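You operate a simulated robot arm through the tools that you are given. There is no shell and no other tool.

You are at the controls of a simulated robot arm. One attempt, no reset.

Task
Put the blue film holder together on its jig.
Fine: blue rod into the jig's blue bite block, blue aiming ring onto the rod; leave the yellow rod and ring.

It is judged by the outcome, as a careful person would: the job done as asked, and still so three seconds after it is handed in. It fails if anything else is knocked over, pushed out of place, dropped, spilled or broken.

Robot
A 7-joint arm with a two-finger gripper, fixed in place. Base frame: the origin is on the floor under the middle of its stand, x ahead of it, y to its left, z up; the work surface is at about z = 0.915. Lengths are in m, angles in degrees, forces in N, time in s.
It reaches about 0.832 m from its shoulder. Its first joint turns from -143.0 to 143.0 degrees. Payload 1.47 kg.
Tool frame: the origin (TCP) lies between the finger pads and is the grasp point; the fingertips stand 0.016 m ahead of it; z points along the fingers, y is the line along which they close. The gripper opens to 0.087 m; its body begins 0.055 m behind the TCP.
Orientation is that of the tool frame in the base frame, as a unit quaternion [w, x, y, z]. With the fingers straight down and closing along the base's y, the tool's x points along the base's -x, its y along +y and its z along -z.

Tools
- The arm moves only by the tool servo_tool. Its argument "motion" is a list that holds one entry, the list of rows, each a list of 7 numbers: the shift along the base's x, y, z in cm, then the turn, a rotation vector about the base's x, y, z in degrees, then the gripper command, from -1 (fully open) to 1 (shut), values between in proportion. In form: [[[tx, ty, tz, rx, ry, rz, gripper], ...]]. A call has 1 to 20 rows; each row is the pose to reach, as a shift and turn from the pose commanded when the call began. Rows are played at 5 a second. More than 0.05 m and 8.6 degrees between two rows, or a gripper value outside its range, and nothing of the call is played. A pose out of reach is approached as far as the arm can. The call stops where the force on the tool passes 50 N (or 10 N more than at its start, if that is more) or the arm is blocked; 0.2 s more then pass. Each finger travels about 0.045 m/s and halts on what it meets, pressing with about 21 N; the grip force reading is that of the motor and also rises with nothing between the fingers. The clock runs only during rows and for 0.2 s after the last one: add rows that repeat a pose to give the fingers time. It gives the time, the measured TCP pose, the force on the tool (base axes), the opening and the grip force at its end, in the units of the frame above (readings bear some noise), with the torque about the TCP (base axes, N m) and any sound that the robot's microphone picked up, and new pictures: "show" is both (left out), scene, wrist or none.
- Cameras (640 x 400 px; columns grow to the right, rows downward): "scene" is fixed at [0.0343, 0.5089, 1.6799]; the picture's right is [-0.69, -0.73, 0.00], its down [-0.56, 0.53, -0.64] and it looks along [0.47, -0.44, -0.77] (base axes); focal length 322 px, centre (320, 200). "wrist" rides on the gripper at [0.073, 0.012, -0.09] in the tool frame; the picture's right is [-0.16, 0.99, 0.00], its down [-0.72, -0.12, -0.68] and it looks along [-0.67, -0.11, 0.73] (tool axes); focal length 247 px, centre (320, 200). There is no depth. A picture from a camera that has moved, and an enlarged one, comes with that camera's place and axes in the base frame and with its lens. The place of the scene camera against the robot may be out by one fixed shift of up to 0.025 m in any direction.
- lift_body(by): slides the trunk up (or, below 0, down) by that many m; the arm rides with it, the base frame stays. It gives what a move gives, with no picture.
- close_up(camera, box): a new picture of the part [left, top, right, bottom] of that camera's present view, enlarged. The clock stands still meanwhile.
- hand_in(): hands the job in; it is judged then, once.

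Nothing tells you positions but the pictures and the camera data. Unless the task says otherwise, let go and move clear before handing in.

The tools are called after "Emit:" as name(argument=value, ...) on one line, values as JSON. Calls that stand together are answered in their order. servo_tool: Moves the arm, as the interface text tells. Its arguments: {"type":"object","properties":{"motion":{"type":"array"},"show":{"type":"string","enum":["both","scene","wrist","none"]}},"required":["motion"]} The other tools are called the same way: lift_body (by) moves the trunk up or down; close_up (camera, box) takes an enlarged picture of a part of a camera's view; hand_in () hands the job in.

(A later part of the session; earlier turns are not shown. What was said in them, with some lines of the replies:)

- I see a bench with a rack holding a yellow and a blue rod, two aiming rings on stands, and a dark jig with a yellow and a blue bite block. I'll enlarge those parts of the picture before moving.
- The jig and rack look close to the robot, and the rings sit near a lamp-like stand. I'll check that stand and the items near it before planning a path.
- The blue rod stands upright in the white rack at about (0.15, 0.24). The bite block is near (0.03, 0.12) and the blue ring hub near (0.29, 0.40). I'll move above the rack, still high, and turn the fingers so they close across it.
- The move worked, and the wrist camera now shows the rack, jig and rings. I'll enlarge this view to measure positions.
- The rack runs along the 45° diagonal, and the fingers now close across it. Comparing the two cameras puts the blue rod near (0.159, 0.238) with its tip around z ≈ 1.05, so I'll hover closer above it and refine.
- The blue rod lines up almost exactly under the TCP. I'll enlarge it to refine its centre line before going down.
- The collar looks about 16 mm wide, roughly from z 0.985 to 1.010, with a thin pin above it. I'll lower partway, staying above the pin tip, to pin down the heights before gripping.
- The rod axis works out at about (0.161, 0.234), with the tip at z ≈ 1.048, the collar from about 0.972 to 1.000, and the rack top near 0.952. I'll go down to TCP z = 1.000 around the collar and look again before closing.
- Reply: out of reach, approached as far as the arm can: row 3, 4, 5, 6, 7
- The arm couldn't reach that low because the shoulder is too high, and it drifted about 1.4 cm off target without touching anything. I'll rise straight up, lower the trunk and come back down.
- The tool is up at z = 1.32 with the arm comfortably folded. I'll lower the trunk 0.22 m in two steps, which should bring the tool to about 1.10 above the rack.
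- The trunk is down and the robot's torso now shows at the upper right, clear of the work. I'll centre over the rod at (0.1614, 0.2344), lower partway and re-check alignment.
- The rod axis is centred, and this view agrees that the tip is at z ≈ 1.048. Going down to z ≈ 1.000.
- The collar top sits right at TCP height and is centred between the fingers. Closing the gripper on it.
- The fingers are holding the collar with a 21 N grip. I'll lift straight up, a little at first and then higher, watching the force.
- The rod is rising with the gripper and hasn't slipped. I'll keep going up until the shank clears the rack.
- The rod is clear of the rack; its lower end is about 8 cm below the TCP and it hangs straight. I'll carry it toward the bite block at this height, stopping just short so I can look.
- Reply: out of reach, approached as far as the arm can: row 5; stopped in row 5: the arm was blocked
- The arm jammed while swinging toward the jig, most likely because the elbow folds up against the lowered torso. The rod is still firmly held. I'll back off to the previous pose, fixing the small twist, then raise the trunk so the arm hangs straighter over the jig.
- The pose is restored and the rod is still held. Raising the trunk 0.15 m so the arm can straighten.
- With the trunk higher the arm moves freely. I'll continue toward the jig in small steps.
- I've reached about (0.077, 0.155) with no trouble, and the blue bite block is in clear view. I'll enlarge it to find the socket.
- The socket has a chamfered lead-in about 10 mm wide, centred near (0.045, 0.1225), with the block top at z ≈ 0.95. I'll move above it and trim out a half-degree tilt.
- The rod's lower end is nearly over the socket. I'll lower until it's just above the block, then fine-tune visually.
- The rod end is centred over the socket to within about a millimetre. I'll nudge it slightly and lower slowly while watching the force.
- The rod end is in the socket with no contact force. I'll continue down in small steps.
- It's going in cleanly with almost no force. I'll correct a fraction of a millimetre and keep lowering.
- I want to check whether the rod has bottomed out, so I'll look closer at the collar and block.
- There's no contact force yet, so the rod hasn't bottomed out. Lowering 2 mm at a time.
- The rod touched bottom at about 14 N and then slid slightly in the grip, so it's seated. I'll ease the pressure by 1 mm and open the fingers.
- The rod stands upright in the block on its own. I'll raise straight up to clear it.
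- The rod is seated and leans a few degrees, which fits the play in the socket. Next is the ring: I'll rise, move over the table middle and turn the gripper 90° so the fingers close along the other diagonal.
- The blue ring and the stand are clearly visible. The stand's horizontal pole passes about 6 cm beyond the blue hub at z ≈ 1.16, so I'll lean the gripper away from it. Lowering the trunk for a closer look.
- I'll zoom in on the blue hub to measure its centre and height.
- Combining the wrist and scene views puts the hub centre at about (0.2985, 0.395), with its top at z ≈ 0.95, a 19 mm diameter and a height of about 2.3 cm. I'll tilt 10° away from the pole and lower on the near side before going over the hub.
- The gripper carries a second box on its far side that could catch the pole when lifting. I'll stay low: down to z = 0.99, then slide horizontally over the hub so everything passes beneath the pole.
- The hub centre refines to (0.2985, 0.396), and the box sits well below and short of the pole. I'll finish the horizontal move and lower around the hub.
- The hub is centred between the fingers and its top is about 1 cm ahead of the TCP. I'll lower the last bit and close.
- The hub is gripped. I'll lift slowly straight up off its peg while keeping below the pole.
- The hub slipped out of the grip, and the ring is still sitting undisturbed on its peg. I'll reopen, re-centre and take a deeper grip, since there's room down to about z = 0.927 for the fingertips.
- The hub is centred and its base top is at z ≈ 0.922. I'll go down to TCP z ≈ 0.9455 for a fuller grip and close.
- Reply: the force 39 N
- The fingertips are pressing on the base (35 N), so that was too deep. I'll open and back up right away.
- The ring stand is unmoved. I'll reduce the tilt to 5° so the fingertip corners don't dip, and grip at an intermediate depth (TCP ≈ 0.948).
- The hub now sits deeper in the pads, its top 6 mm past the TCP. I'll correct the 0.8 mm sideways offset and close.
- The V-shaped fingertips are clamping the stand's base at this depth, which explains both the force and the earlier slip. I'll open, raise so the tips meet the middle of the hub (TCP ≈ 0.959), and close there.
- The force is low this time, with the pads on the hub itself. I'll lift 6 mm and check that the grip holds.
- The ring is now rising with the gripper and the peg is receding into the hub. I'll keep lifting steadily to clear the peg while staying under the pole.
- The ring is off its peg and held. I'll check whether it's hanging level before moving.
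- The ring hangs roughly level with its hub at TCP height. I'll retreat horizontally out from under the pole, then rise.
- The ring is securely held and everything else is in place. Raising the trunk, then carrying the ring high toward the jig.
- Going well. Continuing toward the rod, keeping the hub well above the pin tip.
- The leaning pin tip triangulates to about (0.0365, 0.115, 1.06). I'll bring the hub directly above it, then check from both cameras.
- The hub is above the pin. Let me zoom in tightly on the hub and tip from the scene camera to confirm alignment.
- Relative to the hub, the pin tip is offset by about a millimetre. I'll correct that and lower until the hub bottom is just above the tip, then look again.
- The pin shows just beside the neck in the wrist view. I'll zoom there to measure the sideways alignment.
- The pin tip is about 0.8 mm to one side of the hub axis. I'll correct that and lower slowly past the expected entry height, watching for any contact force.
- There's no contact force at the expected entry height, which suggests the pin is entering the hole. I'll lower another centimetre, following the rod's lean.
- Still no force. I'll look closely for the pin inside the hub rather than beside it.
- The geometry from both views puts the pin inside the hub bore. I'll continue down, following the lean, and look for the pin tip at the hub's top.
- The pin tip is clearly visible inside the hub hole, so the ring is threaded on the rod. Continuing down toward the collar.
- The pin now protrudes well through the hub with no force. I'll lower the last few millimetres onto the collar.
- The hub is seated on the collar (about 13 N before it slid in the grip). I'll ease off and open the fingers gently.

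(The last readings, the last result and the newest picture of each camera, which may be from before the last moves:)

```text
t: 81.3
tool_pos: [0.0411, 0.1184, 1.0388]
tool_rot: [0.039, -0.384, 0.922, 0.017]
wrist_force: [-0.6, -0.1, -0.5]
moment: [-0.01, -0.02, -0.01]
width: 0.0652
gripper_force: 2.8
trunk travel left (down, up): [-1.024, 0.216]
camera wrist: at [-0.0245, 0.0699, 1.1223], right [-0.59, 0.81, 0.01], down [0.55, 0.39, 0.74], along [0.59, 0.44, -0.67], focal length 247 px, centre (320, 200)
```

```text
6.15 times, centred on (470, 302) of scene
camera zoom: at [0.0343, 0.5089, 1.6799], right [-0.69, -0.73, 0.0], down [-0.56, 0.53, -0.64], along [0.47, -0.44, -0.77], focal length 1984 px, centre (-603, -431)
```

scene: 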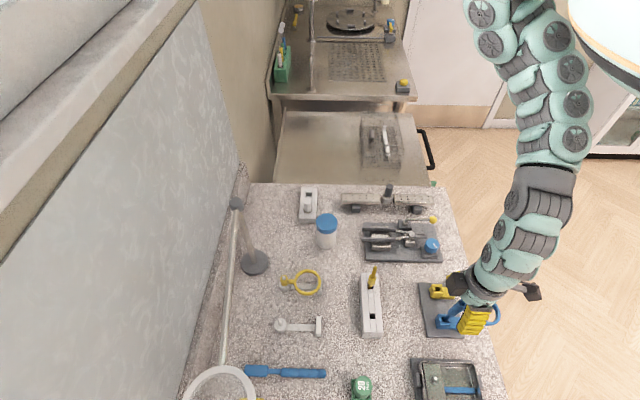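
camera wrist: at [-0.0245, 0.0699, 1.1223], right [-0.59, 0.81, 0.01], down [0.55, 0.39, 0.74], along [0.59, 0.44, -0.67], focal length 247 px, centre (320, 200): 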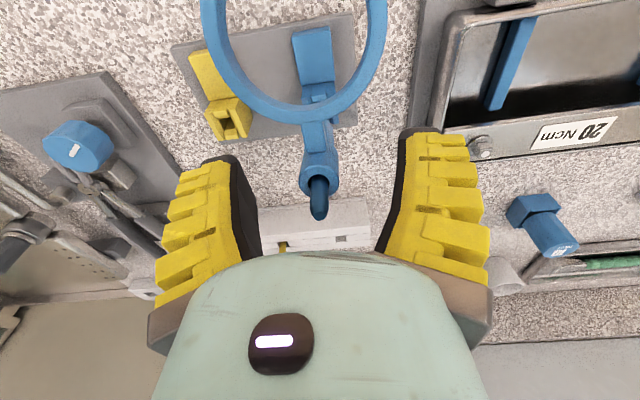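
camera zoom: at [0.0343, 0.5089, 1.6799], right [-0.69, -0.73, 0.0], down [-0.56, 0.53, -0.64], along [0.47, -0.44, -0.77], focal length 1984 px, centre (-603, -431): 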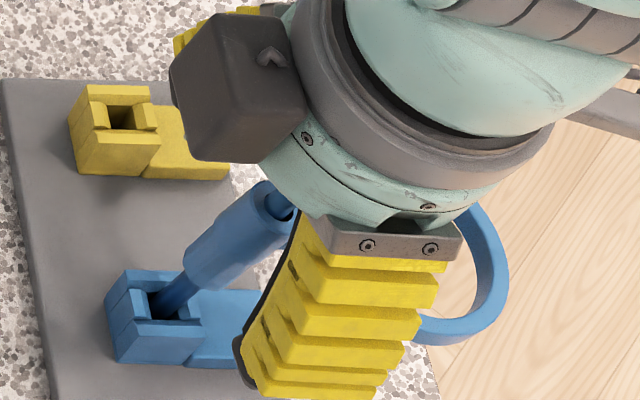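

The ring rests on the rod's collar by itself. I'll withdraw straight up slowly.

Emit:
servo_tool(motion=[[[0, 0, 1, 0, 0, 0, -0.4], [0, 0, 2.5, 0, 0, 0, -0.4], [0, 0, 4, 0, 0, 0, -0.4], [0, 0, 6, 0, 0, 0, -0.4], [0, 0, 8, 0, 0, 0, -0.4], [0, 0, 10, 0, 0, 0, -0.4], [0, 0, 10, 0, 0, 0, -0.4]]])

Emit:
close_up(camera="wrist", box=[220, 0, 420, 180])

Emit:
close_up(camera="scene", box=[420, 260, 510, 345])

```text
t: 82.9
tool_pos: [0.0396, 0.1179, 1.1386]
tool_rot: [0.04, -0.384, 0.922, 0.017]
wrist_force: [-0.3, 0.4, 0.7]
moment: [0.0, 0.0, 0.0]
width: 0.0655
gripper_force: 3.4
trunk travel left (down, up): [-1.024, 0.216]
camera wrist: at [-0.0248, 0.0692, 1.2222], right [-0.59, 0.81, 0.01], down [0.55, 0.39, 0.74], along [0.59, 0.44, -0.67], focal length 247 px, centre (320, 200)
```

scene: 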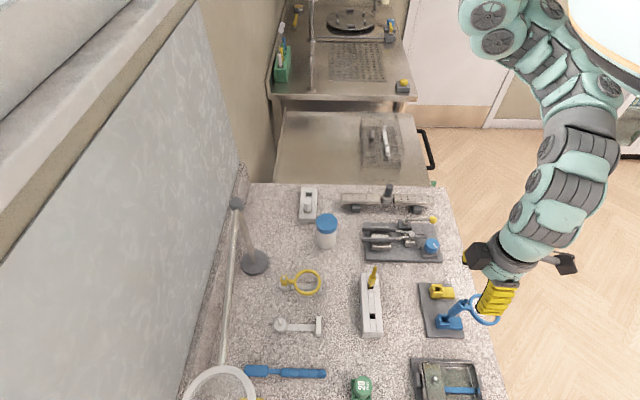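
wrist: 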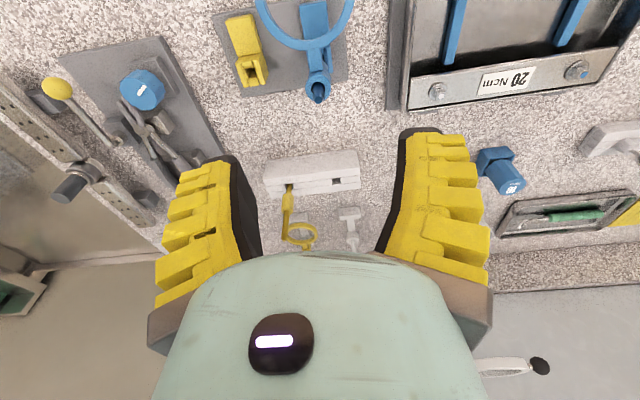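

```text
2.22 times, centred on (320, 90) of wrist
camera zoom: at [-0.0248, 0.0692, 1.2222], right [-0.59, 0.81, 0.01], down [0.55, 0.39, 0.74], along [0.59, 0.44, -0.67], focal length 549 px, centre (320, 444)
```

zoom: 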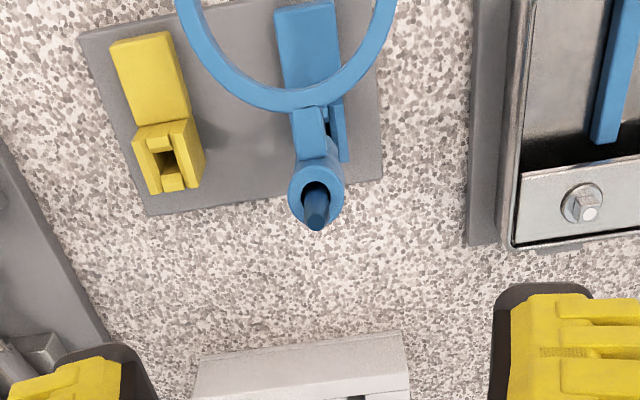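

```text
4.71 times, centred on (465, 302) of scene
camera zoom: at [0.0343, 0.5089, 1.6799], right [-0.69, -0.73, 0.0], down [-0.56, 0.53, -0.64], along [0.47, -0.44, -0.77], focal length 1518 px, centre (-362, -282)
```

zoom: 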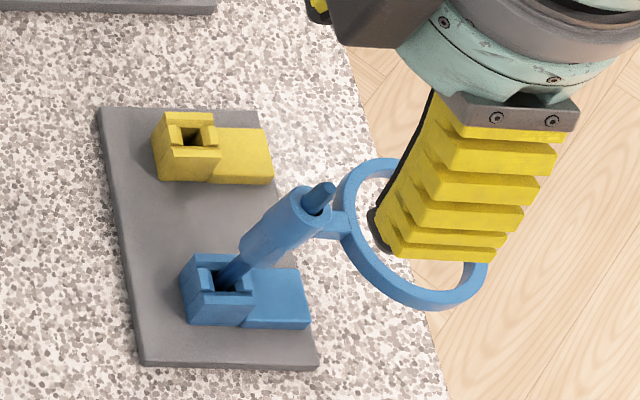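

The ring sits on the blue rod, which is standing in the blue bite block. I'll move clear, then check everything once more.

Emit:
servo_tool(motion=[[[0, 0, 3, 0, 0, 0, -0.4], [0.5, 0.5, 6, 0, 0, 0, -0.4], [2, 2, 9, 0, 0, 0, -0.4], [4, 4, 11, 0, 0, 0, -0.4], [6, 6, 12, 0, 0, 0, -0.4], [8, 8, 12, 0, 0, 0, -0.4], [10, 10, 12, 0, 0, 0, -0.4], [10, 10, 12, 0, 0, 0, -0.4], [10, 10, 12, 0, 0, 0, -0.4], [10, 10, 12, 0, 0, 0, -0.4], [10, 10, 12, 0, 0, 0, -0.4], [10, 10, 12, 0, 0, 0, -0.4], [10, 10, 12, 0, 0, 0, -0.4]]])

Emit:
close_up(camera="scene", box=[410, 260, 510, 350])

Emit:
close_up(camera="scene", box=[220, 180, 480, 400])

Emit:
close_up(camera="scene", box=[435, 285, 485, 335])

```text
t: 85.7
tool_pos: [0.1393, 0.2196, 1.2589]
tool_rot: [0.038, -0.384, 0.922, 0.017]
wrist_force: [0.1, 0.2, -0.5]
moment: [0.01, -0.01, 0.0]
width: 0.0653
gripper_force: 3.1
out of reach, approached as far as the arm can: row 2, 3, 4
trunk travel left (down, up): [-1.024, 0.216]
camera wrist: at [0.0755, 0.1706, 1.3425], right [-0.59, 0.81, 0.01], down [0.55, 0.39, 0.74], along [0.59, 0.44, -0.67], focal length 247 px, centre (320, 200)
```

scene: 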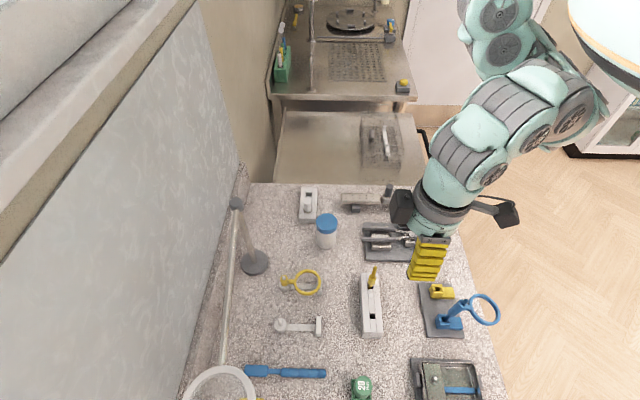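
wrist: 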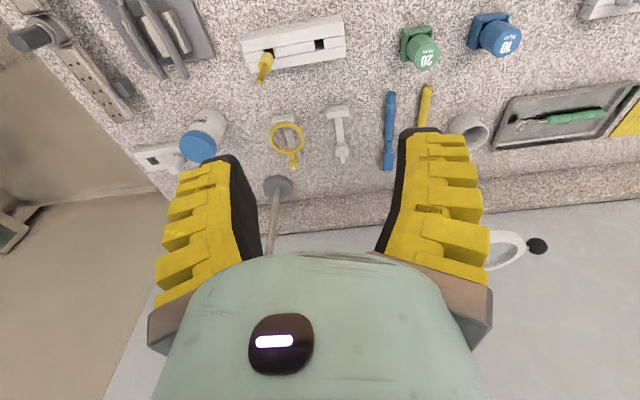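

```text
4.44 times, centred on (460, 305) of scene
camera zoom: at [0.0343, 0.5089, 1.6799], right [-0.69, -0.73, 0.0], down [-0.56, 0.53, -0.64], along [0.47, -0.44, -0.77], focal length 1433 px, centre (-302, -267)
```

zoom: 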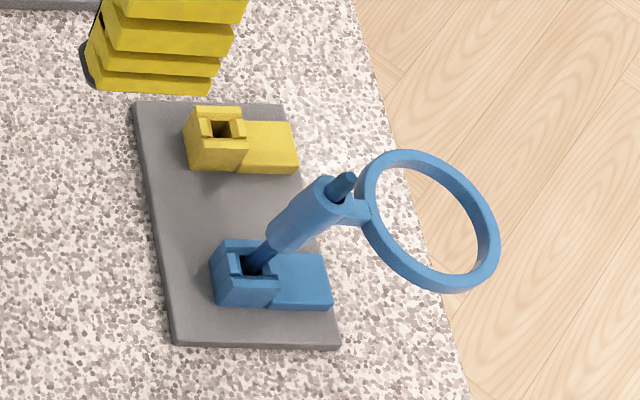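

```text
1.82 times, centred on (350, 290) of scene
camera zoom: at [0.0343, 0.5089, 1.6799], right [-0.69, -0.73, 0.0], down [-0.56, 0.53, -0.64], along [0.47, -0.44, -0.77], focal length 586 px, centre (266, 36)
```

zoom: 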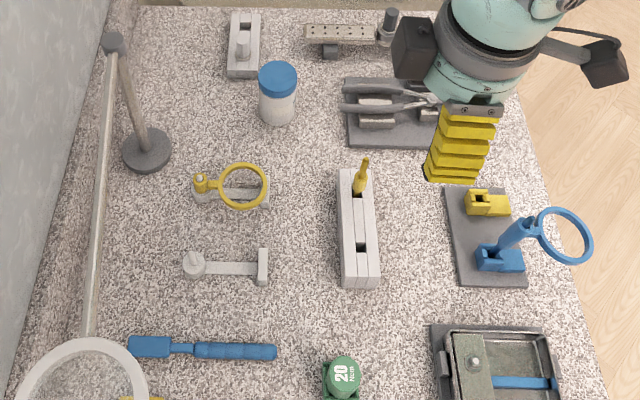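

```text
8.00 times, centred on (460, 310) of scene
camera zoom: at [0.0343, 0.5089, 1.6799], right [-0.69, -0.73, 0.0], down [-0.56, 0.53, -0.64], along [0.47, -0.44, -0.77], focal length 2580 px, centre (-800, -680)
```

zoom: 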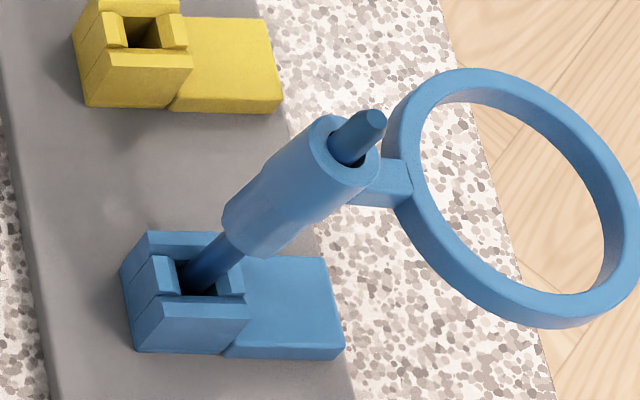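

The blue rod stands in the blue bite block with the blue ring seated on it. It has held steady for several seconds with the gripper well clear. The yellow parts, rack, ring stand and jig haven't moved, so I'm handing in.

Emit:
hand_in()

```text
The job is handed in.
```

The blue film holder is assembled and handed in. The blue rod is in the jig's blue bite block, and the blue aiming ring is threaded onto the rod and resting on its collar.

- **Lean:** The rod tilts about 6° toward the ring side. This fits the play in the socket, and it held steady for several seconds before I handed in. I pressed it to the bottom of the socket when inserting it and again while seating the ring.
- **Ring pickup:** It took four tries to grip the ring's hub. On two of them the fingertips pressed on the white ring stand, with up to about 36 N, but the stand did not shift.
- **Other items:** The yellow rod and yellow ring were left alone. The ring stand and jig measured in the same place at the end, and the rack and everything else looked undisturbed.
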